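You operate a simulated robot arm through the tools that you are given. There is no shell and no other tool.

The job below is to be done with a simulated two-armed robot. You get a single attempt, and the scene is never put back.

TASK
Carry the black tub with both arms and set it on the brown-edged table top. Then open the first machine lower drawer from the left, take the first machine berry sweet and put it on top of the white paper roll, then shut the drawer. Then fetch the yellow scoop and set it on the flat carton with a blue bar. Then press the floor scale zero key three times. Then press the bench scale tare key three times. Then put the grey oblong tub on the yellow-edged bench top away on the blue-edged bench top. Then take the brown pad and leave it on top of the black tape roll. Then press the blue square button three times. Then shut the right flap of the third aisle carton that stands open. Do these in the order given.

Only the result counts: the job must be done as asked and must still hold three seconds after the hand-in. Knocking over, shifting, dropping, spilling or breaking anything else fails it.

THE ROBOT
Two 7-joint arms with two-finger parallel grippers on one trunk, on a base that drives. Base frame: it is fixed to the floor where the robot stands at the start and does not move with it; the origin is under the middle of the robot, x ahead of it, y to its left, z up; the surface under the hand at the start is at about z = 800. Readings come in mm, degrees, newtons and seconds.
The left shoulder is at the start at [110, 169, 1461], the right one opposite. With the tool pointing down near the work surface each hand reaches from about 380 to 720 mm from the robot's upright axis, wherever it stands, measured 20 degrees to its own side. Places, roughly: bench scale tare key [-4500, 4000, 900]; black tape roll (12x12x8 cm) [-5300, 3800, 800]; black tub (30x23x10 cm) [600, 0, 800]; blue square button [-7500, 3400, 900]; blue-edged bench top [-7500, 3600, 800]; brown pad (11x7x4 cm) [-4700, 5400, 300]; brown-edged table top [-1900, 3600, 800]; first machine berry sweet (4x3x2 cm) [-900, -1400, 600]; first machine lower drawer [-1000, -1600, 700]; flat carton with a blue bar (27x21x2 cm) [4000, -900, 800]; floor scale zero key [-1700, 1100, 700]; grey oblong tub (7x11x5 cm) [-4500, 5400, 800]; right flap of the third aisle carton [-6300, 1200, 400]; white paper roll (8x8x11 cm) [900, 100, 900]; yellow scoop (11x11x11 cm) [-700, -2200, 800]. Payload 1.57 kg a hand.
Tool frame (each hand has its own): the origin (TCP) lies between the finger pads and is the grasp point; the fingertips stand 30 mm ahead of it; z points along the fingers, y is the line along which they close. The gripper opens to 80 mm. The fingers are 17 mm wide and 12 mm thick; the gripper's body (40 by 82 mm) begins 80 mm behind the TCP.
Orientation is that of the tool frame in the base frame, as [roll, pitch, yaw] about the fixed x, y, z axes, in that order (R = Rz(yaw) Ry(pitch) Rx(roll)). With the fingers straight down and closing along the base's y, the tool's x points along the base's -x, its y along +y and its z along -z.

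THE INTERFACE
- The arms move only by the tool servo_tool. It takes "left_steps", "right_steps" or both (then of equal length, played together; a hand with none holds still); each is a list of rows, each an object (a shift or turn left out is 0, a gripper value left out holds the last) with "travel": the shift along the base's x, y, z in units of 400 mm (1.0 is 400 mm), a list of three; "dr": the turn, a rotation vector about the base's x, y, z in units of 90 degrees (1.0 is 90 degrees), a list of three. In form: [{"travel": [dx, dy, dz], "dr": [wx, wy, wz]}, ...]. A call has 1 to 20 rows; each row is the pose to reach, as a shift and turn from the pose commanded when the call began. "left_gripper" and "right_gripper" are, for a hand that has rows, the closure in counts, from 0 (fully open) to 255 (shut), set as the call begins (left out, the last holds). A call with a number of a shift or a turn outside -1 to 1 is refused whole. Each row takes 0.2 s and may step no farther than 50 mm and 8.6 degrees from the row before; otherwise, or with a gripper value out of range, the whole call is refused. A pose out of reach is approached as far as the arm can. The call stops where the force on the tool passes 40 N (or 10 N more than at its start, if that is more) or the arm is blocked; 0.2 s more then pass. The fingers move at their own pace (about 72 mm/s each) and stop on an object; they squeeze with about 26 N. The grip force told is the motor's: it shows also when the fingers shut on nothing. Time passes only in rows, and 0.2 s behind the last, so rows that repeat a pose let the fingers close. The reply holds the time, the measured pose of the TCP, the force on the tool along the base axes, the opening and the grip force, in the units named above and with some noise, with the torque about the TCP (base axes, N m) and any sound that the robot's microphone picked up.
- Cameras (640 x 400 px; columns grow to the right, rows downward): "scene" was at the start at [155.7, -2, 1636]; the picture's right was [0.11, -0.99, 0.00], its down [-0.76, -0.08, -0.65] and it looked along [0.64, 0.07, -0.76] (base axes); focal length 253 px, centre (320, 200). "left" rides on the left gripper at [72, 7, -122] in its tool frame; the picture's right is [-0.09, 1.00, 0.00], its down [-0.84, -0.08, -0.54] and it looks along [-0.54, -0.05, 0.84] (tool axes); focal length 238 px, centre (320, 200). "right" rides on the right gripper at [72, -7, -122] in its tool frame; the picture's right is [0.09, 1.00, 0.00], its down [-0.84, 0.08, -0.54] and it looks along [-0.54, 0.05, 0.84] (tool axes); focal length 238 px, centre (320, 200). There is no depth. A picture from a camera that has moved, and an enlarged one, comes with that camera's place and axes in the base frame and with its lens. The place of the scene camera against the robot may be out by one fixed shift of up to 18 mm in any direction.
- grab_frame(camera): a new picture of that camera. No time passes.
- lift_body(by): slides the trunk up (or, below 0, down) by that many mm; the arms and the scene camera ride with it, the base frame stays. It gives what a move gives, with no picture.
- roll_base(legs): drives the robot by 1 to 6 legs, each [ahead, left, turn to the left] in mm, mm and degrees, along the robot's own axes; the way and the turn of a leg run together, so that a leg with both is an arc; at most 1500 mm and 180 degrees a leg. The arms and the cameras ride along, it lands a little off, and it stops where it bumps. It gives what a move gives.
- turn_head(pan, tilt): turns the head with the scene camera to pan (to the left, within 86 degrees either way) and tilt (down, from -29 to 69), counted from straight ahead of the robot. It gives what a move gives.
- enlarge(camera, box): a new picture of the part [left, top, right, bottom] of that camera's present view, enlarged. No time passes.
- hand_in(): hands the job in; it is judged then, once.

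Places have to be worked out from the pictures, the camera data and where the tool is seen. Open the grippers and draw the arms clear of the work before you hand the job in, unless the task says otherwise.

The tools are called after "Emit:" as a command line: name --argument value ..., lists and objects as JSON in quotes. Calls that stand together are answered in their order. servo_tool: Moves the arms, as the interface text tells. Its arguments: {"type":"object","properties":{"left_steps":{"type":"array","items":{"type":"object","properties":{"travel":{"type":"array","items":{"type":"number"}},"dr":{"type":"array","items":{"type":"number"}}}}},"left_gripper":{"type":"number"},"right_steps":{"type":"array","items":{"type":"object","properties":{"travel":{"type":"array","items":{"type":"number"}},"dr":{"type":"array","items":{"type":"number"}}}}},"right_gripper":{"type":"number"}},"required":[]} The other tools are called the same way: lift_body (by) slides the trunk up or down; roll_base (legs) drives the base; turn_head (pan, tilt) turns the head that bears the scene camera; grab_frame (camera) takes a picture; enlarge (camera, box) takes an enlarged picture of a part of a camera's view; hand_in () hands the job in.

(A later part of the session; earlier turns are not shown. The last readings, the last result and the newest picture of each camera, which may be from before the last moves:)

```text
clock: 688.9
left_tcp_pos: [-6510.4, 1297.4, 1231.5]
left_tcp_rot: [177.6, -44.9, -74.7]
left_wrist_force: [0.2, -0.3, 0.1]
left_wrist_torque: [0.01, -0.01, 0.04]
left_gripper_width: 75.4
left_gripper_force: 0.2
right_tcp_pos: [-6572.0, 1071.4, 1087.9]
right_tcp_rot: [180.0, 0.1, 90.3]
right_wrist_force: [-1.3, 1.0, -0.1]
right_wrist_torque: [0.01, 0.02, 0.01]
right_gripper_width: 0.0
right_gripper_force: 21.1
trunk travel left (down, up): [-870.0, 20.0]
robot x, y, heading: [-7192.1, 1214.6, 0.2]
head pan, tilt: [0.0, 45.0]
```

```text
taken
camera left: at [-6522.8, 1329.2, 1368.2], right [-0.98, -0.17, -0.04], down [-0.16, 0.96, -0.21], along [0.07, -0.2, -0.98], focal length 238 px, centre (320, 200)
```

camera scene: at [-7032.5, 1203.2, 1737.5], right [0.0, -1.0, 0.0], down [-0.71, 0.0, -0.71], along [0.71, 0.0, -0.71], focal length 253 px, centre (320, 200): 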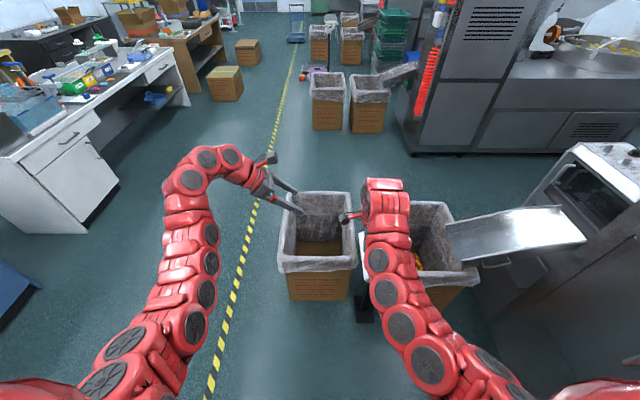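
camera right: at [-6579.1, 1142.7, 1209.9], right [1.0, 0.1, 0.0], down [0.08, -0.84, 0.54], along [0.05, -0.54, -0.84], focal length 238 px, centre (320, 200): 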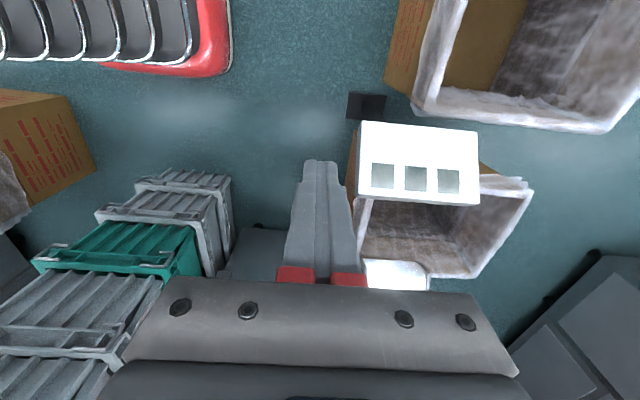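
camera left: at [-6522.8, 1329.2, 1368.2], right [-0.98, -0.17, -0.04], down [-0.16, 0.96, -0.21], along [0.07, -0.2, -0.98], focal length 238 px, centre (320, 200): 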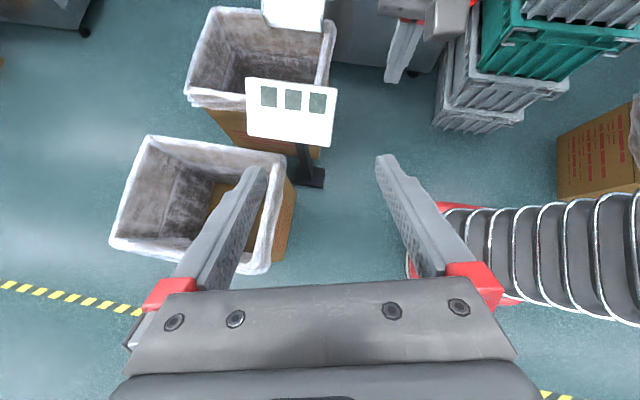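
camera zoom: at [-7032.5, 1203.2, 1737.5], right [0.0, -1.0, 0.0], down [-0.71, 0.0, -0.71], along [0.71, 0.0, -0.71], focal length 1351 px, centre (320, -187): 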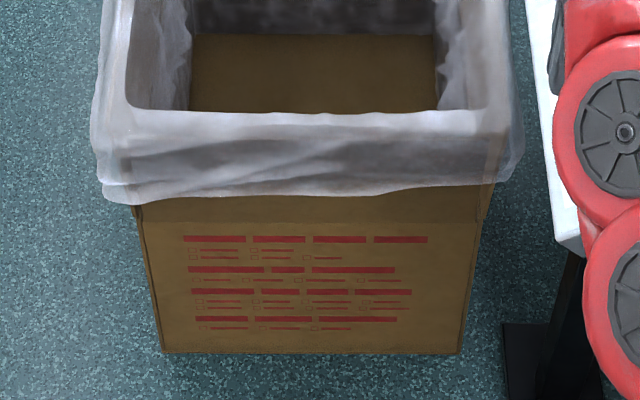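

No outward flap obvious from above. I'll lower the trunk for a flatter view of this face.

Emit:
roll_base --legs '[[-250, 0, 0]]'

Emit:
lift_body --by -400

Emit:
lift_body --by -250

Emit:
turn_head --pan 0 --tilt 30

Emit:
grab_frame --camera "scene"

Emit:
enlarge --camera "scene" --box '[240, 140, 400, 260]'

```text
clock: 690.7
left_tcp_pos: [-6758.8, 1293.6, 1231.2]
left_tcp_rot: [177.5, -44.9, -74.8]
left_wrist_force: [0.2, 0.2, 0.9]
left_wrist_torque: [-0.02, -0.02, 0.0]
left_gripper_width: 75.4
left_gripper_force: 0.0
right_tcp_pos: [-6820.8, 1069.8, 1088.0]
right_tcp_rot: [-179.9, 0.1, 90.2]
right_wrist_force: [0.4, -0.3, 0.1]
right_wrist_torque: [-0.04, 0.02, -0.01]
right_gripper_width: 0.0
right_gripper_force: 21.5
trunk travel left (down, up): [-870.0, 20.0]
robot x, y, heading: [-7440.1, 1211.8, 0.5]
head pan, tilt: [0.0, 45.0]
```

```text
clock: 694.5
left_tcp_pos: [-6761.2, 1295.9, 831.7]
left_tcp_rot: [177.5, -44.9, -74.8]
left_wrist_force: [0.4, 0.6, 0.1]
left_wrist_torque: [-0.04, 0.0, 0.02]
left_gripper_width: 75.5
left_gripper_force: 0.1
right_tcp_pos: [-6822.1, 1069.4, 688.3]
right_tcp_rot: [-179.9, 0.1, 90.2]
right_wrist_force: [0.0, 0.5, -0.1]
right_wrist_torque: [-0.01, -0.03, 0.02]
right_gripper_width: 0.1
right_gripper_force: 21.4
trunk travel left (down, up): [-470.0, 420.0]
robot x, y, heading: [-7442.5, 1213.1, 0.0]
head pan, tilt: [0.0, 45.0]
```

```text
clock: 697.1
left_tcp_pos: [-6761.5, 1294.6, 581.9]
left_tcp_rot: [177.6, -44.7, -74.7]
left_wrist_force: [0.9, -0.2, 0.1]
left_wrist_torque: [0.0, 0.0, 0.01]
left_gripper_width: 75.6
left_gripper_force: 0.1
right_tcp_pos: [-6821.0, 1068.6, 439.5]
right_tcp_rot: [180.0, 0.1, 90.3]
right_wrist_force: [-1.2, 0.3, 0.3]
right_wrist_torque: [0.02, -0.02, 0.03]
right_gripper_width: 0.0
right_gripper_force: 20.8
trunk travel left (down, up): [-220.0, 670.0]
robot x, y, heading: [-7443.9, 1214.0, 0.2]
head pan, tilt: [0.0, 45.0]
```

```text
clock: 697.9
left_tcp_pos: [-6760.3, 1295.3, 581.1]
left_tcp_rot: [177.6, -44.9, -74.8]
left_wrist_force: [0.5, 0.2, 0.3]
left_wrist_torque: [-0.02, 0.0, 0.03]
left_gripper_width: 75.5
left_gripper_force: 0.0
right_tcp_pos: [-6821.0, 1069.1, 438.2]
right_tcp_rot: [-180.0, 0.0, 90.3]
right_wrist_force: [-0.5, 0.3, -0.6]
right_wrist_torque: [-0.03, -0.01, 0.0]
right_gripper_width: 0.1
right_gripper_force: 20.9
trunk travel left (down, up): [-220.0, 670.0]
robot x, y, heading: [-7442.4, 1212.2, 0.2]
head pan, tilt: [0.0, 30.0]
```

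```text
taken
camera scene: at [-7272.8, 1202.7, 1110.0], right [0.0, -1.0, 0.0], down [-0.5, 0.0, -0.87], along [0.87, 0.0, -0.5], focal length 253 px, centre (320, 200)
```

scene: 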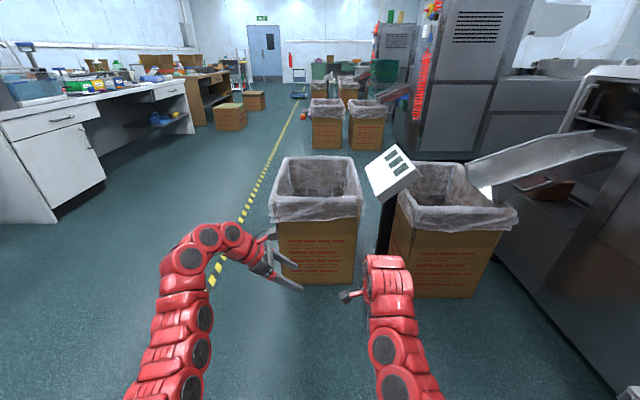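

```text
3.33 times, centred on (320, 200) of scene
camera zoom: at [-7272.8, 1202.7, 1110.0], right [0.0, -1.0, 0.0], down [-0.5, 0.0, -0.87], along [0.87, 0.0, -0.5], focal length 844 px, centre (320, 200)
```

zoom: 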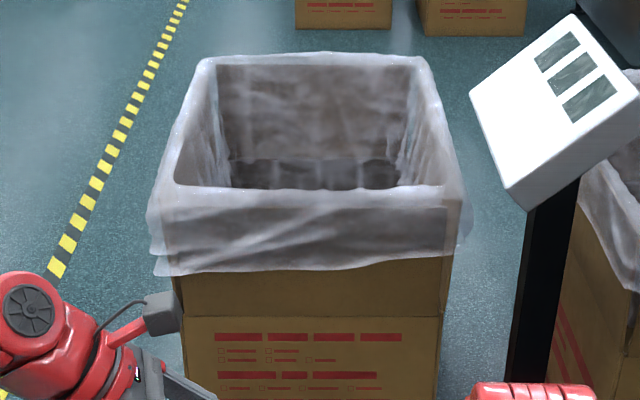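

A horizontal edge shows on this face below the liner—possibly a flap hanging down outside. I'll zoom in on it and compare with the neighbouring cartons.

Emit:
enlarge --camera "scene" --box '[260, 195, 370, 290]'

Emit:
enlarge --camera "scene" --box '[385, 180, 525, 305]'

Emit:
enlarge --camera "scene" --box '[295, 60, 405, 160]'

```text
4.21 times, centred on (315, 242) of scene
camera zoom: at [-7272.8, 1202.7, 1110.0], right [0.0, -1.0, 0.0], down [-0.5, 0.0, -0.87], along [0.87, 0.0, -0.5], focal length 1067 px, centre (341, 21)
```

zoom: 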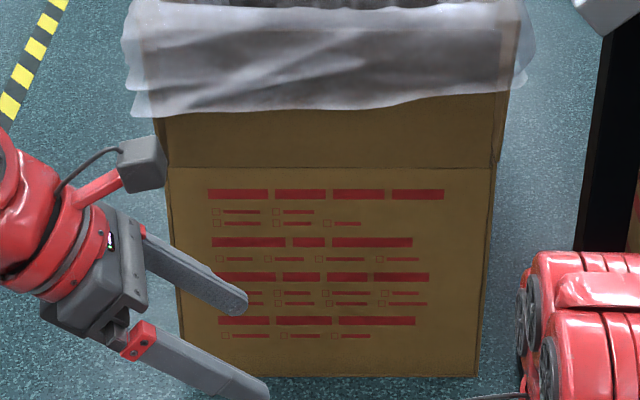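

```text
3.20 times, centred on (455, 242) of scene
camera zoom: at [-7272.8, 1202.7, 1110.0], right [0.0, -1.0, 0.0], down [-0.5, 0.0, -0.87], along [0.87, 0.0, -0.5], focal length 811 px, centre (-112, 64)
```

zoom: 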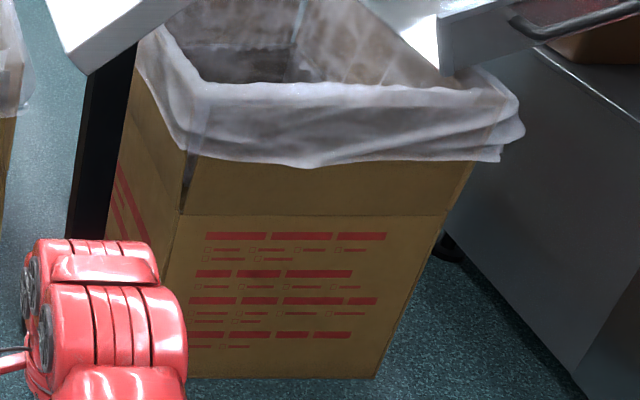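

```text
4.00 times, centred on (350, 110) of scene
camera zoom: at [-7272.8, 1202.7, 1110.0], right [0.0, -1.0, 0.0], down [-0.5, 0.0, -0.87], along [0.87, 0.0, -0.5], focal length 1013 px, centre (200, 560)
```

zoom: 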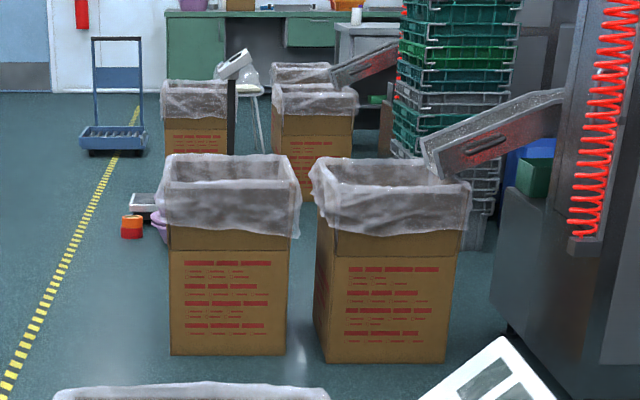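

All lined cartons have their flaps folded down outside; this carton's right flap hangs on the −x face (hinge z≈554, lower edge z≈345) and appears to stand off ~30 mm at the bottom. I'll go round to the aisle side to look at its edge and work it from there.

Emit:
lift_body --by 300

Emit:
roll_base --legs '[[0, 1140, -0.2], [1040, 0, 0], [0, 0, -90]]'

Emit:
turn_head --pan 0 --tilt 45

Emit:
grab_frame --camera "scene"

```text
clock: 700.9
left_tcp_pos: [-6760.5, 1296.4, 880.4]
left_tcp_rot: [177.5, -44.9, -74.8]
left_wrist_force: [0.4, 0.1, 0.3]
left_wrist_torque: [0.0, 0.01, 0.01]
left_gripper_width: 75.2
left_gripper_force: 0.2
right_tcp_pos: [-6821.0, 1070.0, 739.0]
right_tcp_rot: [-179.9, 0.1, 90.2]
right_wrist_force: [0.4, -0.4, -1.0]
right_wrist_torque: [-0.02, 0.0, -0.01]
right_gripper_width: 0.1
right_gripper_force: 21.4
trunk travel left (down, up): [-520.0, 370.0]
robot x, y, heading: [-7443.0, 1213.8, 0.2]
head pan, tilt: [0.0, 30.0]
```

```text
clock: 715.5
left_tcp_pos: [-6334.7, 1672.7, 882.3]
left_tcp_rot: [177.5, -45.0, -165.7]
left_wrist_force: [0.0, 0.2, 0.6]
left_wrist_torque: [0.01, 0.0, 0.01]
left_gripper_width: 75.2
left_gripper_force: 0.1
right_tcp_pos: [-6558.5, 1737.3, 738.8]
right_tcp_rot: [180.0, 0.1, -0.6]
right_wrist_force: [-0.3, -0.9, 0.9]
right_wrist_torque: [0.02, -0.02, 0.04]
right_gripper_width: 0.0
right_gripper_force: 20.9
trunk travel left (down, up): [-520.0, 370.0]
robot x, y, heading: [-6402.1, 2357.1, -90.7]
head pan, tilt: [0.0, 30.0]
```

```text
clock: 716.3
left_tcp_pos: [-6334.7, 1671.9, 882.2]
left_tcp_rot: [177.6, -44.9, -165.7]
left_wrist_force: [0.8, 0.1, -0.1]
left_wrist_torque: [-0.03, 0.05, 0.02]
left_gripper_width: 75.2
left_gripper_force: 0.1
right_tcp_pos: [-6559.7, 1737.7, 738.6]
right_tcp_rot: [-180.0, 0.1, -0.6]
right_wrist_force: [-0.3, -0.3, -0.2]
right_wrist_torque: [0.04, 0.02, 0.03]
right_gripper_width: 0.0
right_gripper_force: 21.2
trunk travel left (down, up): [-520.0, 370.0]
robot x, y, heading: [-6402.5, 2354.5, -90.8]
head pan, tilt: [0.0, 45.0]
```

```text
taken
camera scene: at [-6408.8, 2182.7, 1387.5], right [-1.0, 0.01, 0.0], down [0.01, 0.71, -0.71], along [-0.01, -0.71, -0.71], focal length 253 px, centre (320, 200)
```

scene: 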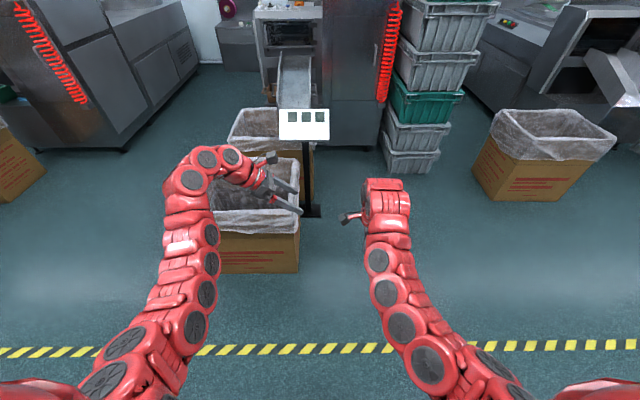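

Emit:
enlarge --camera "scene" --box '[210, 150, 330, 290]'

Emit:
grab_frame --camera "left"

Emit:
grab_frame --camera "right"

```text
2.86 times, centred on (270, 220) of scene
camera zoom: at [-6408.8, 2182.7, 1387.5], right [-1.0, 0.01, 0.0], down [0.01, 0.71, -0.71], along [-0.01, -0.71, -0.71], focal length 724 px, centre (463, 143)
```

zoom: 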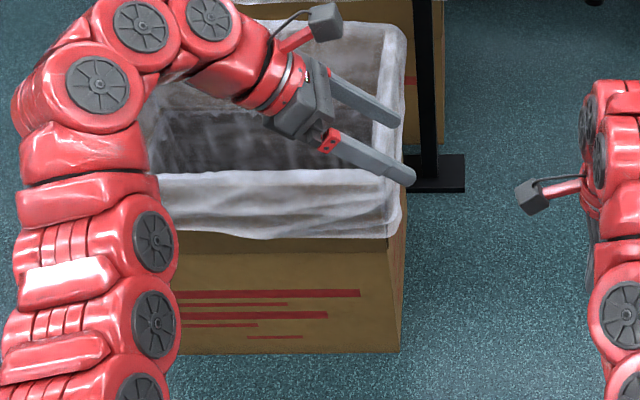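

```text
taken
camera left: at [-6300.5, 1681.6, 1018.2], right [-0.15, 0.99, -0.04], down [0.97, 0.14, -0.21], along [-0.2, -0.07, -0.98], focal length 238 px, centre (320, 200)
```

left: 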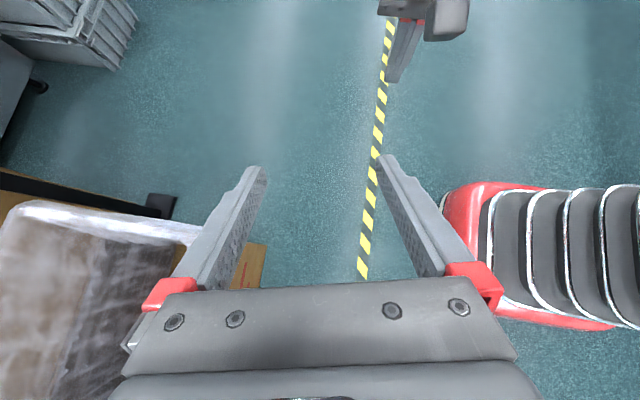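

```text
taken
camera right: at [-6485.8, 1742.3, 859.9], right [0.08, -1.0, 0.0], down [-0.84, -0.07, 0.54], along [-0.54, -0.04, -0.84], focal length 238 px, centre (320, 200)
```

right: 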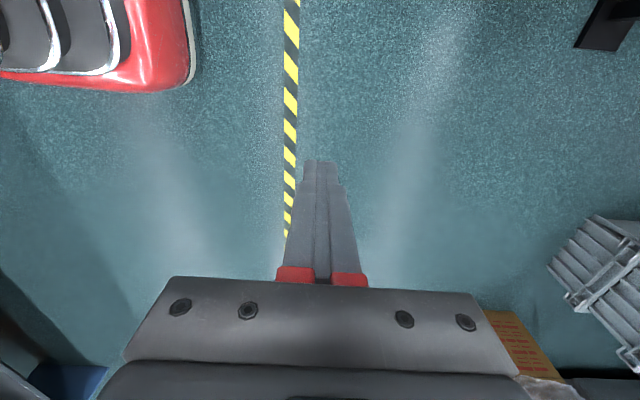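

I'll bring the right hand to its natural orientation near the carton's west edge so that its camera looks along the flap's edge.

Emit:
servo_tool --right_steps '[{"travel": [0.04, 0, 0], "dr": [0, 0, 0.09]}, {"travel": [0.08, 0, 0], "dr": [0, 0, 0.18]}, {"travel": [0.12, 0, 0], "dr": [0, 0, 0.27]}, {"travel": [0.16, 0, 0], "dr": [0, 0, 0.36]}, {"travel": [0.2, 0, 0], "dr": [0, 0, 0.45]}, {"travel": [0.24, 0, 0], "dr": [0, 0, 0.54]}, {"travel": [0.28, 0, 0], "dr": [0, 0, 0.63]}, {"travel": [0.32, 0, 0], "dr": [0, 0, 0.72]}, {"travel": [0.36, 0, 0], "dr": [0, 0, 0.81]}, {"travel": [0.4, 0, 0], "dr": [0, 0, 0.9]}, {"travel": [0.44, 0, 0], "dr": [0, 0, 0.95]}, {"travel": [0.48, 0, 0], "dr": [0, 0, 1.0]}]'

Emit:
grab_frame --camera "right"

```text
clock: 718.7
left_tcp_pos: [-6326.0, 1671.3, 880.7]
left_tcp_rot: [177.8, -44.5, -165.2]
left_wrist_force: [1.7, 0.0, 6.8]
left_wrist_torque: [0.35, 0.13, -0.12]
left_gripper_width: 75.5
left_gripper_force: 0.0
right_tcp_pos: [-6393.9, 1734.2, 738.9]
right_tcp_rot: [-179.2, 0.3, 83.2]
right_wrist_force: [-1.5, 0.2, -6.3]
right_wrist_torque: [0.12, 0.04, -0.06]
right_gripper_width: 0.1
right_gripper_force: 21.7
trunk travel left (down, up): [-520.0, 370.0]
robot x, y, heading: [-6406.5, 2352.8, -90.7]
head pan, tilt: [0.0, 45.0]
stopped in row 12 (left hand): the force on the tool passed its limit at 48 N (the readings are from after the stop); the commanded pose is now the measured one
```

```text
taken
camera right: at [-6391.2, 1805.5, 858.9], right [1.0, -0.03, -0.01], down [-0.02, -0.84, 0.54], along [-0.03, -0.54, -0.84], focal length 238 px, centre (320, 200)
```

right: 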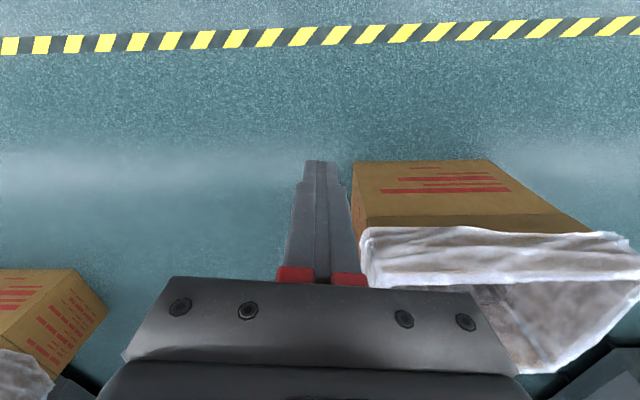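

The right hand brushed the left; I'll move the left hand up and away, then zoom on the flap's edge.

Emit:
servo_tool --left_steps '[{"travel": [0.08, 0, 0.06]}, {"travel": [0.16, 0, 0.12]}, {"travel": [0.24, 0, 0.18]}, {"travel": [0.32, 0, 0.24]}, {"travel": [0.4, 0, 0.3]}]'

Emit:
enlarge --camera "right" --box '[310, 140, 470, 300]'

```text
clock: 719.9
left_tcp_pos: [-6166.1, 1671.6, 1000.0]
left_tcp_rot: [177.8, -44.5, -165.3]
left_wrist_force: [0.1, -0.4, -0.2]
left_wrist_torque: [0.01, 0.01, 0.01]
left_gripper_width: 75.5
left_gripper_force: 0.0
right_tcp_pos: [-6393.3, 1733.9, 738.3]
right_tcp_rot: [-179.3, 0.2, 83.2]
right_wrist_force: [1.1, 0.0, 0.5]
right_wrist_torque: [0.02, -0.04, 0.0]
right_gripper_width: 0.1
right_gripper_force: 21.3
trunk travel left (down, up): [-520.0, 370.0]
robot x, y, heading: [-6408.4, 2351.7, -90.6]
head pan, tilt: [0.0, 45.0]
```

```text
2.50 times, centred on (390, 220) of right
camera zoom: at [-6390.4, 1806.1, 859.4], right [1.0, -0.03, -0.01], down [-0.02, -0.84, 0.55], along [-0.02, -0.54, -0.84], focal length 596 px, centre (145, 150)
```

zoom: 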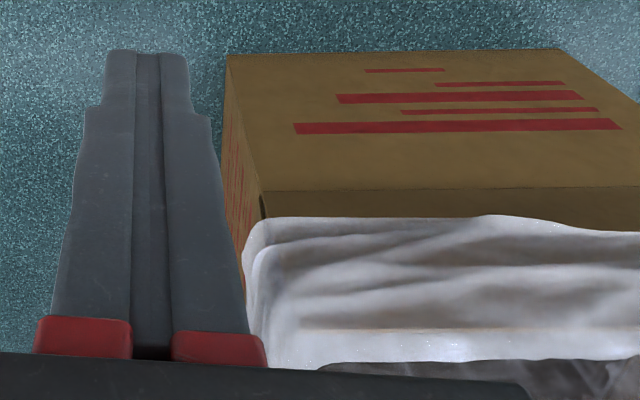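

I need a horizontal view along the flap's edge. Lower the trunk 250 mm, then pitch the right hand 45° forward so its camera looks along −y at flap height.

Emit:
lift_body --by -250

Emit:
servo_tool --right_steps '[{"travel": [0.03, 0, 0], "dr": [0, 0, 0.075]}, {"travel": [0.06, 0, 0], "dr": [0, 0, 0.075]}, {"travel": [0.1, 0, 0], "dr": [0, 0, 0.075]}]'

Emit:
servo_tool --right_steps '[{"travel": [0, -0.02, -0.01], "dr": [-0.08, 0, 0]}, {"travel": [0, -0.05, -0.03], "dr": [-0.16, 0, 0]}, {"travel": [0, -0.08, -0.05], "dr": [-0.24, 0, 0]}, {"travel": [0, -0.11, -0.08], "dr": [-0.32, 0, 0]}, {"travel": [0, -0.14, -0.12], "dr": [-0.4, 0, 0]}, {"travel": [0, -0.17, -0.16], "dr": [-0.48, 0, 0]}, {"travel": [0, -0.18, -0.18], "dr": [-0.5, 0, 0]}]'

Emit:
grab_frame --camera "right"

```text
clock: 722.5
left_tcp_pos: [-6166.9, 1671.8, 749.7]
left_tcp_rot: [177.7, -44.4, -165.2]
left_wrist_force: [-0.5, -0.6, 0.6]
left_wrist_torque: [0.0, 0.01, 0.01]
left_gripper_width: 75.4
left_gripper_force: 0.1
right_tcp_pos: [-6393.3, 1734.5, 487.9]
right_tcp_rot: [-179.5, 0.3, 83.2]
right_wrist_force: [-0.2, -0.4, 0.2]
right_wrist_torque: [0.02, -0.02, 0.0]
right_gripper_width: 0.0
right_gripper_force: 21.0
trunk travel left (down, up): [-270.0, 620.0]
robot x, y, heading: [-6402.9, 2354.8, -90.8]
head pan, tilt: [0.0, 45.0]
```

```text
clock: 723.3
left_tcp_pos: [-6168.6, 1670.8, 751.2]
left_tcp_rot: [177.6, -44.4, -165.1]
left_wrist_force: [-0.7, -0.3, 0.9]
left_wrist_torque: [-0.01, 0.03, 0.0]
left_gripper_width: 75.6
left_gripper_force: 0.1
right_tcp_pos: [-6353.0, 1733.4, 489.4]
right_tcp_rot: [-179.4, 0.3, 90.0]
right_wrist_force: [-0.1, -0.5, -1.1]
right_wrist_torque: [0.0, 0.01, 0.02]
right_gripper_width: 0.0
right_gripper_force: 21.4
trunk travel left (down, up): [-270.0, 620.0]
robot x, y, heading: [-6408.7, 2357.5, -90.7]
head pan, tilt: [0.0, 45.0]
```

```text
clock: 724.9
left_tcp_pos: [-6166.7, 1670.8, 750.8]
left_tcp_rot: [177.6, -44.6, -165.2]
left_wrist_force: [-0.1, 0.6, 1.0]
left_wrist_torque: [0.03, 0.0, 0.0]
left_gripper_width: 75.4
left_gripper_force: 0.0
right_tcp_pos: [-6355.6, 1662.3, 416.2]
right_tcp_rot: [-179.3, 45.2, 90.1]
right_wrist_force: [-0.7, -0.1, 0.5]
right_wrist_torque: [-0.01, 0.0, -0.01]
right_gripper_width: 0.1
right_gripper_force: 21.3
trunk travel left (down, up): [-270.0, 620.0]
robot x, y, heading: [-6406.0, 2354.4, -90.9]
head pan, tilt: [0.0, 45.0]
```

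```text
taken
camera right: at [-6359.6, 1799.2, 450.0], right [1.0, 0.06, -0.07], down [0.08, -0.2, 0.98], along [0.04, -0.98, -0.21], focal length 238 px, centre (320, 200)
```

right: 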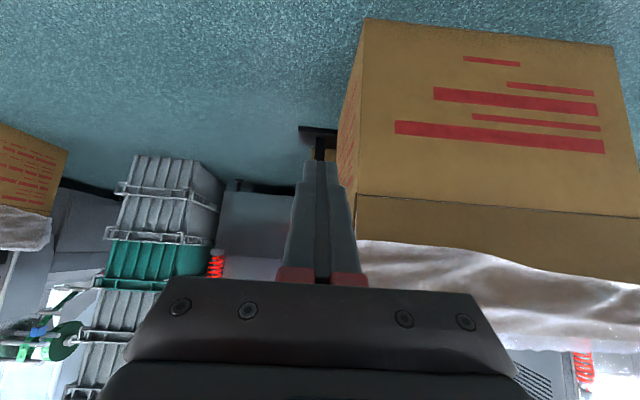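

Emit:
servo_tool --right_steps '[{"travel": [-0.1, 0, 0.02]}, {"travel": [-0.18, -0.05, 0.04]}]'

Emit:
enlarge --camera "right" --box '[320, 80, 520, 280]'

```text
clock: 725.5
left_tcp_pos: [-6167.9, 1671.9, 750.3]
left_tcp_rot: [177.7, -44.3, -165.2]
left_wrist_force: [-0.6, -0.2, 0.0]
left_wrist_torque: [-0.04, 0.01, 0.04]
left_gripper_width: 75.4
left_gripper_force: 0.0
right_tcp_pos: [-6426.1, 1643.2, 431.9]
right_tcp_rot: [-179.4, 45.3, 90.0]
right_wrist_force: [-0.9, -0.1, -0.7]
right_wrist_torque: [-0.01, 0.0, -0.02]
right_gripper_width: 0.2
right_gripper_force: 21.0
trunk travel left (down, up): [-270.0, 620.0]
robot x, y, heading: [-6406.4, 2351.8, -90.8]
head pan, tilt: [0.0, 45.0]
```

```text
2.00 times, centred on (420, 180) of right
camera zoom: at [-6431.6, 1778.6, 466.6], right [1.0, 0.06, -0.07], down [0.08, -0.2, 0.98], along [0.04, -0.98, -0.21], focal length 477 px, centre (120, 240)
```

zoom: 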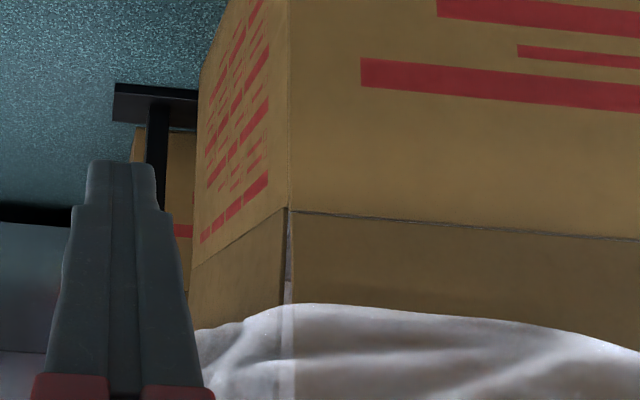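

The flap is flush (lower edge at x≈−6284, z≈350). My plan: slide the closed right fingers under its lower north corner and sweep outward and up along the flap's arc. First reposition the base and trunk for a good arm range.

Emit:
roll_base --legs '[[125, 225, 0.8]]'

Emit:
servo_tool --right_steps '[{"travel": [-0.1, 0, 0]}, {"travel": [-0.2, 0, 0]}, {"travel": [-0.3, 0, 0]}, {"travel": [-0.4, 0, 0]}, {"travel": [-0.42, 0, 0]}]'

Emit:
lift_body --by -80

Emit:
grab_frame --camera "right"

Emit:
grab_frame --camera "scene"

```text
clock: 727.3
left_tcp_pos: [-5931.4, 1549.1, 748.4]
left_tcp_rot: [177.8, -44.4, -164.3]
left_wrist_force: [0.4, -0.1, 0.4]
left_wrist_torque: [0.03, -0.01, -0.01]
left_gripper_width: 75.5
left_gripper_force: 0.0
right_tcp_pos: [-6191.4, 1515.3, 431.0]
right_tcp_rot: [-179.4, 45.1, 91.0]
right_wrist_force: [-0.3, 0.1, 0.5]
right_wrist_torque: [0.05, 0.0, -0.04]
right_gripper_width: 0.4
right_gripper_force: 21.0
trunk travel left (down, up): [-270.0, 620.0]
robot x, y, heading: [-6181.0, 2228.7, -89.8]
head pan, tilt: [0.0, 45.0]
```

```text
clock: 728.5
left_tcp_pos: [-5933.5, 1548.5, 750.8]
left_tcp_rot: [177.6, -44.4, -164.3]
left_wrist_force: [-0.6, -0.5, 0.2]
left_wrist_torque: [-0.02, 0.0, 0.01]
left_gripper_width: 75.3
left_gripper_force: 0.2
right_tcp_pos: [-6359.3, 1515.4, 433.9]
right_tcp_rot: [-179.5, 45.3, 90.8]
right_wrist_force: [-0.2, 1.1, 0.5]
right_wrist_torque: [-0.02, 0.02, 0.0]
right_gripper_width: 0.0
right_gripper_force: 20.9
trunk travel left (down, up): [-270.0, 620.0]
robot x, y, heading: [-6180.4, 2224.9, -89.8]
head pan, tilt: [0.0, 45.0]
```

```text
clock: 729.7
left_tcp_pos: [-5932.6, 1549.3, 671.8]
left_tcp_rot: [177.6, -44.4, -164.3]
left_wrist_force: [-0.3, 0.1, -0.1]
left_wrist_torque: [-0.02, -0.01, 0.0]
left_gripper_width: 75.3
left_gripper_force: 0.0
right_tcp_pos: [-6359.3, 1515.5, 353.0]
right_tcp_rot: [-179.3, 45.3, 90.8]
right_wrist_force: [0.1, 0.0, 0.5]
right_wrist_torque: [-0.02, 0.02, 0.01]
right_gripper_width: 0.0
right_gripper_force: 21.3
trunk travel left (down, up): [-190.0, 700.0]
robot x, y, heading: [-6181.2, 2231.7, -90.1]
head pan, tilt: [0.0, 45.0]
```

```text
taken
camera right: at [-6366.9, 1651.8, 387.0], right [0.99, 0.07, -0.07], down [0.09, -0.2, 0.98], along [0.06, -0.98, -0.21], focal length 238 px, centre (320, 200)
```

right: 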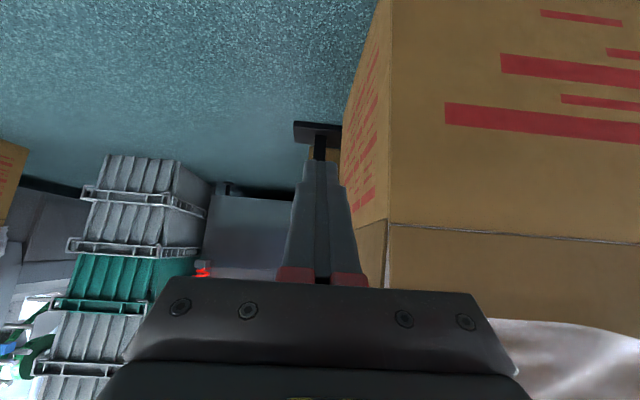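

```text
taken
camera scene: at [-6182.5, 2056.3, 1057.6], right [-1.0, 0.0, 0.0], down [0.0, 0.71, -0.71], along [0.0, -0.71, -0.71], focal length 253 px, centre (320, 200)
```

scene: 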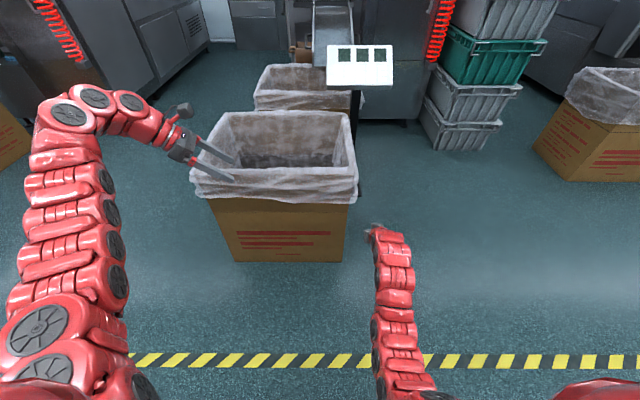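

Left hand is clear. Moving the right fingers to just below the flap's lower edge, outboard of the face.

Emit:
servo_tool --right_steps '[{"travel": [0.02, -0.08, -0.03]}, {"travel": [0.04, -0.16, -0.07]}, {"travel": [0.06, -0.24, -0.1]}, {"travel": [0.07, -0.31, -0.125]}, {"travel": [0.1, -0.31, -0.125]}]'

Emit:
grab_frame --camera "right"

Emit:
servo_tool --left_steps '[{"travel": [0, 0.05, 0.1]}, {"travel": [0.05, 0.1, 0.2]}, {"travel": [0.1, 0.1, 0.3]}]'

```text
clock: 730.9
left_tcp_pos: [-5933.0, 1548.1, 670.8]
left_tcp_rot: [177.7, -44.5, -164.2]
left_wrist_force: [-0.5, 0.3, 0.7]
left_wrist_torque: [0.01, 0.01, -0.01]
left_gripper_width: 75.4
left_gripper_force: 0.1
right_tcp_pos: [-6319.7, 1391.4, 301.9]
right_tcp_rot: [-179.4, 45.2, 90.8]
right_wrist_force: [-0.1, -1.0, 0.1]
right_wrist_torque: [-0.04, -0.01, 0.0]
right_gripper_width: 0.2
right_gripper_force: 21.2
trunk travel left (down, up): [-190.0, 700.0]
robot x, y, heading: [-6183.9, 2225.1, -89.9]
head pan, tilt: [0.0, 45.0]
```

```text
taken
camera right: at [-6327.1, 1528.3, 336.6], right [0.99, 0.07, -0.07], down [0.09, -0.2, 0.98], along [0.05, -0.98, -0.21], focal length 238 px, centre (320, 200)
```

right: 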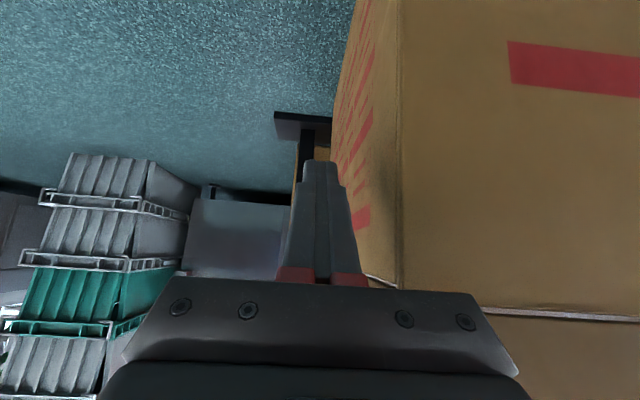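

```text
clock: 731.7
left_tcp_pos: [-5916.8, 1597.6, 754.5]
left_tcp_rot: [178.1, -44.8, -164.3]
left_wrist_force: [0.0, -0.6, 0.2]
left_wrist_torque: [-0.03, -0.05, 0.0]
left_gripper_width: 75.5
left_gripper_force: 0.2
left hand out of reach, approached as far as the arm can: row 3
right_tcp_pos: [-6321.0, 1390.6, 302.2]
right_tcp_rot: [-179.5, 45.1, 90.8]
right_wrist_force: [-0.5, 0.7, -0.1]
right_wrist_torque: [0.0, -0.03, 0.05]
right_gripper_width: 0.2
right_gripper_force: 21.3
trunk travel left (down, up): [-190.0, 700.0]
robot x, y, heading: [-6182.4, 2224.5, -90.0]
head pan, tilt: [0.0, 45.0]
```

Emit:
servo_tool --right_steps '[{"travel": [0.02, 0, 0]}, {"travel": [0.04, 0, 0]}, {"travel": [0.055, 0, 0]}]'

Emit:
grab_frame --camera "right"

```text
clock: 732.5
left_tcp_pos: [-5916.4, 1596.9, 755.3]
left_tcp_rot: [178.3, -44.7, -164.3]
left_wrist_force: [-0.2, 0.0, -0.4]
left_wrist_torque: [-0.05, 0.02, 0.0]
left_gripper_width: 75.2
left_gripper_force: 0.0
right_tcp_pos: [-6299.6, 1390.3, 302.7]
right_tcp_rot: [-179.5, 45.2, 90.7]
right_wrist_force: [-3.8, 1.8, 0.1]
right_wrist_torque: [-0.1, -0.39, 0.17]
right_gripper_width: 0.3
right_gripper_force: 21.3
trunk travel left (down, up): [-190.0, 700.0]
robot x, y, heading: [-6182.9, 2225.8, -89.9]
head pan, tilt: [0.0, 45.0]
```

```text
taken
camera right: at [-6306.4, 1528.0, 336.8], right [0.99, 0.07, -0.07], down [0.09, -0.2, 0.98], along [0.05, -0.98, -0.21], focal length 238 px, centre (320, 200)
```

right: 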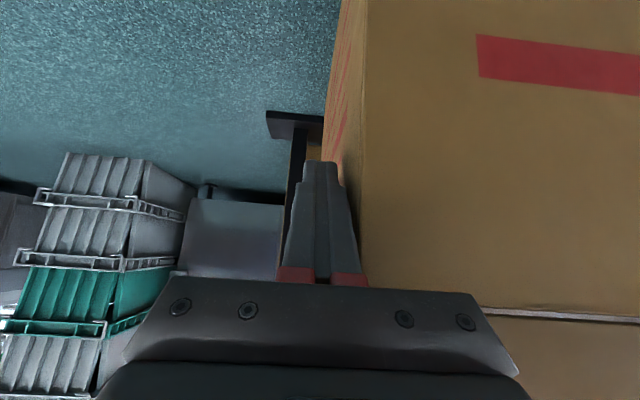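

The finger's thicker root touched the carton corner first (~4 N). I'll back off slightly and yaw the hand ~9° so the tips lie along the face.

Emit:
servo_tool --right_steps '[{"travel": [-0.015, 0, 0], "dr": [0, 0, 0.05]}, {"travel": [-0.015, 0, 0], "dr": [0, 0, 0.1]}, {"travel": [-0.008, 0, 0], "dr": [0, 0, 0.1]}]'

Emit:
grab_frame --camera "right"

```text
clock: 733.3
left_tcp_pos: [-5915.0, 1596.6, 754.7]
left_tcp_rot: [178.2, -44.7, -164.3]
left_wrist_force: [-0.6, 0.2, 0.3]
left_wrist_torque: [-0.02, -0.02, -0.01]
left_gripper_width: 75.1
left_gripper_force: 0.1
right_tcp_pos: [-6301.1, 1391.0, 301.8]
right_tcp_rot: [-179.4, 45.4, 99.9]
right_wrist_force: [0.3, -0.5, -0.2]
right_wrist_torque: [0.0, 0.0, 0.0]
right_gripper_width: 0.0
right_gripper_force: 20.9
trunk travel left (down, up): [-190.0, 700.0]
robot x, y, heading: [-6181.0, 2227.9, -89.8]
head pan, tilt: [0.0, 45.0]
```

```text
taken
camera right: at [-6329.8, 1525.1, 337.0], right [0.97, 0.23, -0.07], down [0.12, -0.19, 0.98], along [0.21, -0.96, -0.21], focal length 238 px, centre (320, 200)
```

right: 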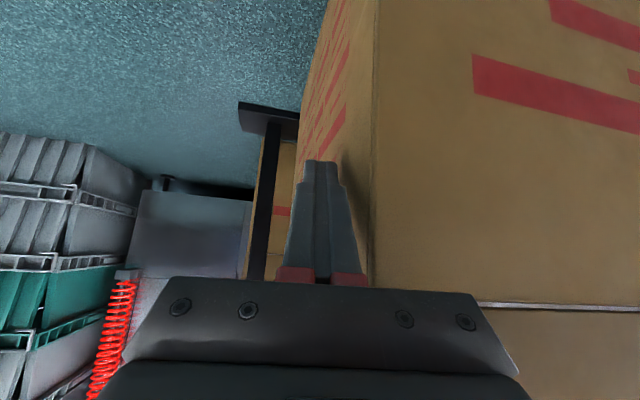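

Emit:
servo_tool --right_steps '[{"travel": [0.008, 0, 0.015]}, {"travel": [0.01, 0, 0.035]}]'

Emit:
servo_tool --right_steps '[{"travel": [0, 0, 0.006]}, {"travel": [0, 0, 0.012]}]'

Emit:
grab_frame --camera "right"

```text
clock: 733.9
left_tcp_pos: [-5915.8, 1597.1, 756.0]
left_tcp_rot: [178.2, -44.7, -164.4]
left_wrist_force: [0.6, 0.8, 0.2]
left_wrist_torque: [-0.05, 0.01, -0.03]
left_gripper_width: 75.1
left_gripper_force: 0.1
right_tcp_pos: [-6296.9, 1391.6, 316.1]
right_tcp_rot: [-179.4, 45.3, 99.8]
right_wrist_force: [-1.0, -0.3, 0.0]
right_wrist_torque: [0.02, 0.05, -0.02]
right_gripper_width: 0.2
right_gripper_force: 21.4
trunk travel left (down, up): [-190.0, 700.0]
robot x, y, heading: [-6183.8, 2230.5, -90.0]
head pan, tilt: [0.0, 45.0]
```

```text
clock: 734.5
left_tcp_pos: [-5915.6, 1597.6, 754.8]
left_tcp_rot: [178.3, -44.7, -164.2]
left_wrist_force: [0.4, -0.2, 0.4]
left_wrist_torque: [-0.02, -0.02, 0.0]
left_gripper_width: 75.4
left_gripper_force: 0.0
right_tcp_pos: [-6296.9, 1391.9, 320.6]
right_tcp_rot: [-179.4, 45.2, 99.7]
right_wrist_force: [-0.7, 0.4, 0.2]
right_wrist_torque: [0.01, 0.0, -0.07]
right_gripper_width: 0.0
right_gripper_force: 21.2
trunk travel left (down, up): [-190.0, 700.0]
robot x, y, heading: [-6181.7, 2226.8, -89.7]
head pan, tilt: [0.0, 45.0]
```

```text
taken
camera right: at [-6325.5, 1525.3, 355.7], right [0.97, 0.23, -0.07], down [0.12, -0.19, 0.97], along [0.21, -0.96, -0.21], focal length 238 px, centre (320, 200)
```

right: 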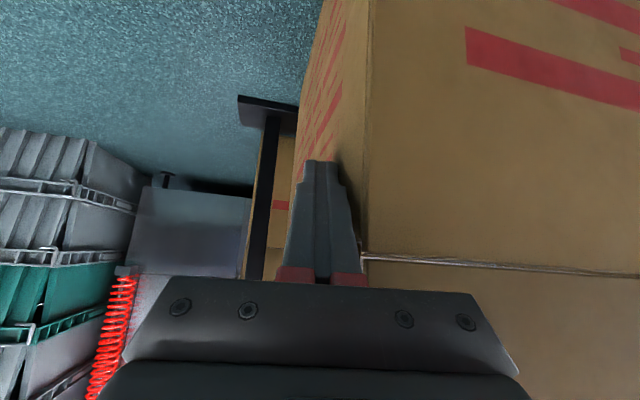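

Emit:
servo_tool --right_steps '[{"travel": [0, 0, 0.006]}, {"travel": [0, 0, 0.012]}, {"travel": [0, 0, 0.018]}]'

```text
clock: 735.3
left_tcp_pos: [-5916.3, 1597.6, 756.6]
left_tcp_rot: [178.2, -44.7, -164.3]
left_wrist_force: [0.0, 1.1, 0.1]
left_wrist_torque: [0.0, 0.0, -0.01]
left_gripper_width: 75.2
left_gripper_force: 0.0
right_tcp_pos: [-6296.5, 1391.2, 329.2]
right_tcp_rot: [-179.4, 45.3, 99.8]
right_wrist_force: [-0.9, 0.6, 0.1]
right_wrist_torque: [0.0, -0.02, -0.02]
right_gripper_width: 0.0
right_gripper_force: 21.4
trunk travel left (down, up): [-190.0, 700.0]
robot x, y, heading: [-6177.6, 2229.1, -89.9]
head pan, tilt: [0.0, 45.0]
```

Emit:
enlarge --camera "right" --box '[270, 140, 450, 290]'

```text
2.67 times, centred on (360, 215) of right
camera zoom: at [-6325.5, 1525.0, 362.7], right [0.97, 0.23, -0.07], down [0.12, -0.19, 0.98], along [0.21, -0.96, -0.21], focal length 636 px, centre (213, 160)
```

zoom: 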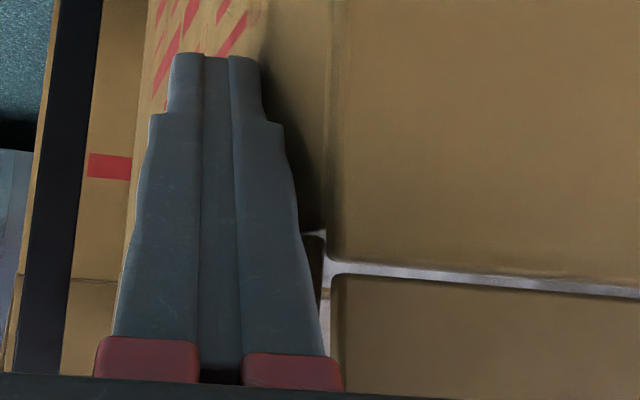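

That changes the picture: the pale slit is the hinge line at z≈350 — the walls end there and the flaps *stand upright* to z≈555 with the liner draped over them. So shutting means pushing this flap inward (+x) and down. Retreat the right hand first.

Emit:
servo_tool --right_steps '[{"travel": [-0.05, 0.02, 0]}, {"travel": [-0.08, 0.1, 0]}, {"travel": [-0.08, 0.2, 0.02]}, {"travel": [-0.08, 0.3, 0.06]}]'

Emit:
lift_body --by 175

Emit:
servo_tool --right_steps '[{"travel": [0, 0, 0.04], "dr": [0, 0, -0.055]}, {"travel": [0, 0, 0.08], "dr": [0, 0, -0.11]}]'

Emit:
servo_tool --right_steps '[{"travel": [0, -0.02, 0.04], "dr": [0.08, 0, 0]}, {"travel": [0, -0.05, 0.1], "dr": [0.16, 0, 0]}, {"travel": [0, -0.08, 0.16], "dr": [0.24, 0, 0]}, {"travel": [0, -0.1, 0.22], "dr": [0.32, 0, 0]}, {"travel": [0, -0.12, 0.28], "dr": [0.4, 0, 0]}, {"travel": [0, -0.12, 0.34], "dr": [0.48, 0, 0]}, {"travel": [0, -0.12, 0.38], "dr": [0.5, 0, 0]}]'

```text
clock: 736.3
left_tcp_pos: [-5916.5, 1597.7, 755.0]
left_tcp_rot: [178.2, -44.7, -164.3]
left_wrist_force: [0.3, 0.3, 0.5]
left_wrist_torque: [-0.02, -0.01, 0.01]
left_gripper_width: 75.3
left_gripper_force: 0.2
right_tcp_pos: [-6327.1, 1512.9, 353.0]
right_tcp_rot: [-179.4, 45.1, 99.7]
right_wrist_force: [-0.2, 0.4, -0.3]
right_wrist_torque: [-0.01, 0.01, 0.02]
right_gripper_width: 0.0
right_gripper_force: 21.0
trunk travel left (down, up): [-190.0, 700.0]
robot x, y, heading: [-6176.0, 2227.9, -90.1]
head pan, tilt: [0.0, 45.0]
```

```text
clock: 738.3
left_tcp_pos: [-5915.8, 1597.2, 930.7]
left_tcp_rot: [178.1, -44.7, -164.4]
left_wrist_force: [0.7, -0.4, -0.4]
left_wrist_torque: [0.0, 0.04, 0.0]
left_gripper_width: 75.1
left_gripper_force: 0.0
right_tcp_pos: [-6326.6, 1510.6, 528.1]
right_tcp_rot: [-179.4, 45.2, 99.8]
right_wrist_force: [-1.5, 0.3, -0.4]
right_wrist_torque: [-0.02, 0.0, -0.03]
right_gripper_width: 0.1
right_gripper_force: 21.2
trunk travel left (down, up): [-365.0, 525.0]
robot x, y, heading: [-6181.1, 2230.6, -89.7]
head pan, tilt: [0.0, 45.0]
```

```text
clock: 738.9
left_tcp_pos: [-5915.7, 1597.3, 930.3]
left_tcp_rot: [178.2, -44.7, -164.3]
left_wrist_force: [-0.5, -0.8, 0.8]
left_wrist_torque: [0.02, 0.01, -0.02]
left_gripper_width: 75.4
left_gripper_force: 0.1
right_tcp_pos: [-6327.1, 1512.0, 560.3]
right_tcp_rot: [-179.4, 45.2, 89.9]
right_wrist_force: [0.7, 0.6, -0.4]
right_wrist_torque: [0.01, -0.01, 0.01]
right_gripper_width: 0.0
right_gripper_force: 21.1
trunk travel left (down, up): [-365.0, 525.0]
robot x, y, heading: [-6181.0, 2225.8, -89.9]
head pan, tilt: [0.0, 45.0]
```

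```text
clock: 740.5
left_tcp_pos: [-5915.4, 1597.3, 930.0]
left_tcp_rot: [178.2, -44.6, -164.3]
left_wrist_force: [-1.1, 0.1, 0.4]
left_wrist_torque: [-0.01, 0.01, -0.01]
left_gripper_width: 75.3
left_gripper_force: 0.1
right_tcp_pos: [-6342.0, 1495.3, 694.0]
right_tcp_rot: [-179.3, 1.9, 90.0]
right_wrist_force: [-0.1, 0.0, -0.7]
right_wrist_torque: [0.05, 0.0, 0.05]
right_gripper_width: 0.0
right_gripper_force: 21.2
right hand out of reach, approached as far as the arm can: row 6, 7
trunk travel left (down, up): [-365.0, 525.0]
robot x, y, heading: [-6184.2, 2226.3, -89.7]
head pan, tilt: [0.0, 45.0]
```

Emit:
roll_base --legs '[[280, 0, 0]]'

Emit:
roll_base --legs '[[110, 0, 0]]'

Emit:
servo_tool --right_steps '[{"travel": [-0.02, 0.08, 0], "dr": [0.02, 0, 0]}, {"travel": [-0.02, 0.16, 0], "dr": [0.02, 0, 0]}, {"travel": [-0.02, 0.24, 0], "dr": [0.02, 0, 0]}, {"travel": [-0.02, 0.28, 0], "dr": [0.02, 0, 0]}]'

Emit:
grab_frame --camera "right"

Emit:
grab_frame --camera "scene"

```text
clock: 742.4
left_tcp_pos: [-5915.7, 1312.3, 931.1]
left_tcp_rot: [178.2, -44.7, -164.3]
left_wrist_force: [-0.3, 0.3, -0.5]
left_wrist_torque: [-0.01, 0.0, 0.01]
left_gripper_width: 75.2
left_gripper_force: 0.1
right_tcp_pos: [-6340.6, 1211.4, 693.8]
right_tcp_rot: [-179.3, 2.1, 90.0]
right_wrist_force: [-0.2, 0.1, 0.3]
right_wrist_torque: [-0.02, -0.04, 0.02]
right_gripper_width: 0.0
right_gripper_force: 21.7
trunk travel left (down, up): [-365.0, 525.0]
robot x, y, heading: [-6180.2, 1945.8, -89.8]
head pan, tilt: [0.0, 45.0]
```

```text
clock: 743.6
left_tcp_pos: [-5916.3, 1202.8, 930.4]
left_tcp_rot: [178.0, -44.7, -164.3]
left_wrist_force: [0.0, -0.3, 0.0]
left_wrist_torque: [0.02, 0.05, -0.01]
left_gripper_width: 75.3
left_gripper_force: 0.1
right_tcp_pos: [-6341.2, 1101.8, 693.2]
right_tcp_rot: [-179.3, 2.0, 89.8]
right_wrist_force: [0.3, 0.4, -0.1]
right_wrist_torque: [0.03, -0.01, 0.02]
right_gripper_width: 0.0
right_gripper_force: 21.5
trunk travel left (down, up): [-365.0, 525.0]
robot x, y, heading: [-6182.9, 1836.2, -90.1]
head pan, tilt: [0.0, 45.0]
```

```text
clock: 744.6
left_tcp_pos: [-5916.1, 1204.7, 929.9]
left_tcp_rot: [178.1, -44.8, -164.4]
left_wrist_force: [1.0, -0.1, -0.3]
left_wrist_torque: [-0.02, -0.01, 0.02]
left_gripper_width: 75.3
left_gripper_force: 0.0
right_tcp_pos: [-6348.6, 1187.9, 693.1]
right_tcp_rot: [-179.2, 0.3, 89.9]
right_wrist_force: [-0.1, 0.6, -0.4]
right_wrist_torque: [0.03, 0.0, 0.01]
right_gripper_width: 0.0
right_gripper_force: 21.1
right hand out of reach, approached as far as the arm can: row 3, 4
trunk travel left (down, up): [-365.0, 525.0]
robot x, y, heading: [-6179.7, 1834.5, -89.8]
head pan, tilt: [0.0, 45.0]
```

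```text
taken
camera right: at [-6353.9, 1260.2, 815.3], right [1.0, 0.09, -0.01], down [0.08, -0.83, 0.54], along [0.04, -0.54, -0.84], focal length 238 px, centre (320, 200)
```

right: 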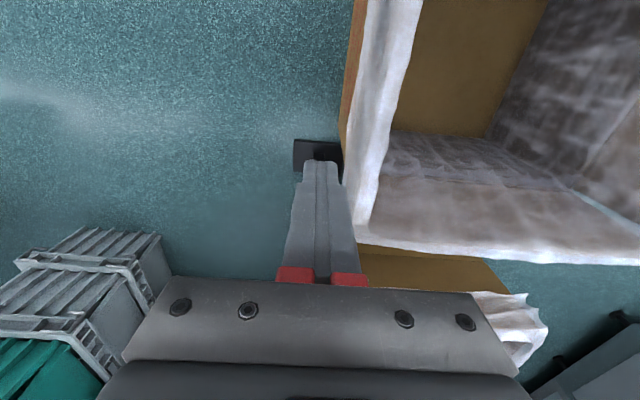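

```text
taken
camera scene: at [-6182.1, 1663.5, 1232.5], right [-1.0, 0.0, 0.0], down [0.0, 0.71, -0.71], along [0.0, -0.71, -0.71], focal length 253 px, centre (320, 200)
```

scene: 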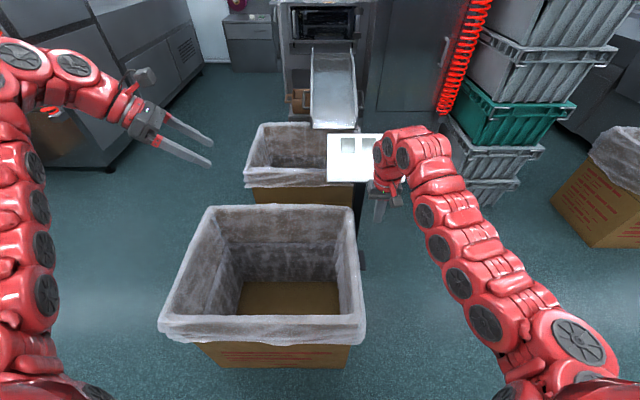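

Now lower the closed right fingers just outside the west flap's upper part.

Emit:
servo_tool --right_steps '[{"travel": [0.02, 0.02, -0.1]}, {"travel": [0.03, 0.04, -0.2]}, {"travel": [0.035, 0.05, -0.3]}, {"travel": [0.035, 0.05, -0.4]}, {"travel": [0.035, 0.05, -0.43]}]'

Emit:
grab_frame --camera "right"

```text
clock: 745.8
left_tcp_pos: [-5916.5, 1203.8, 930.6]
left_tcp_rot: [178.2, -44.7, -164.5]
left_wrist_force: [-0.5, -0.8, -0.8]
left_wrist_torque: [0.0, -0.02, 0.01]
left_gripper_width: 75.3
left_gripper_force: 0.1
right_tcp_pos: [-6337.9, 1207.7, 522.7]
right_tcp_rot: [-179.4, 0.2, 89.8]
right_wrist_force: [0.3, -0.5, -0.5]
right_wrist_torque: [0.0, -0.01, 0.03]
right_gripper_width: 0.0
right_gripper_force: 20.9
right hand out of reach, approached as far as the arm can: row 1, 2
trunk travel left (down, up): [-365.0, 525.0]
robot x, y, heading: [-6183.5, 1834.0, -89.9]
head pan, tilt: [0.0, 45.0]
```

```text
taken
camera right: at [-6341.5, 1279.5, 642.8], right [1.0, 0.09, -0.01], down [0.08, -0.84, 0.54], along [0.04, -0.54, -0.84], focal length 238 px, centre (320, 200)
```

right: 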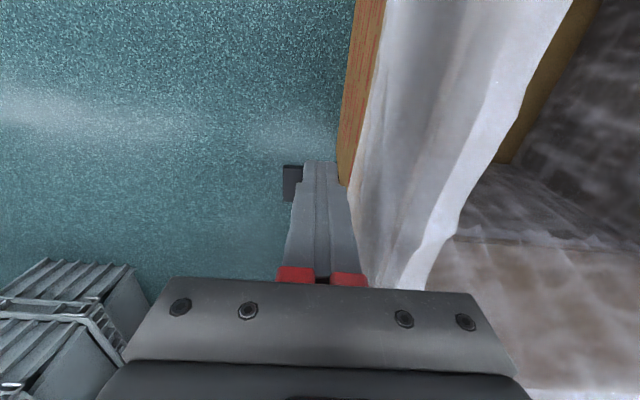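

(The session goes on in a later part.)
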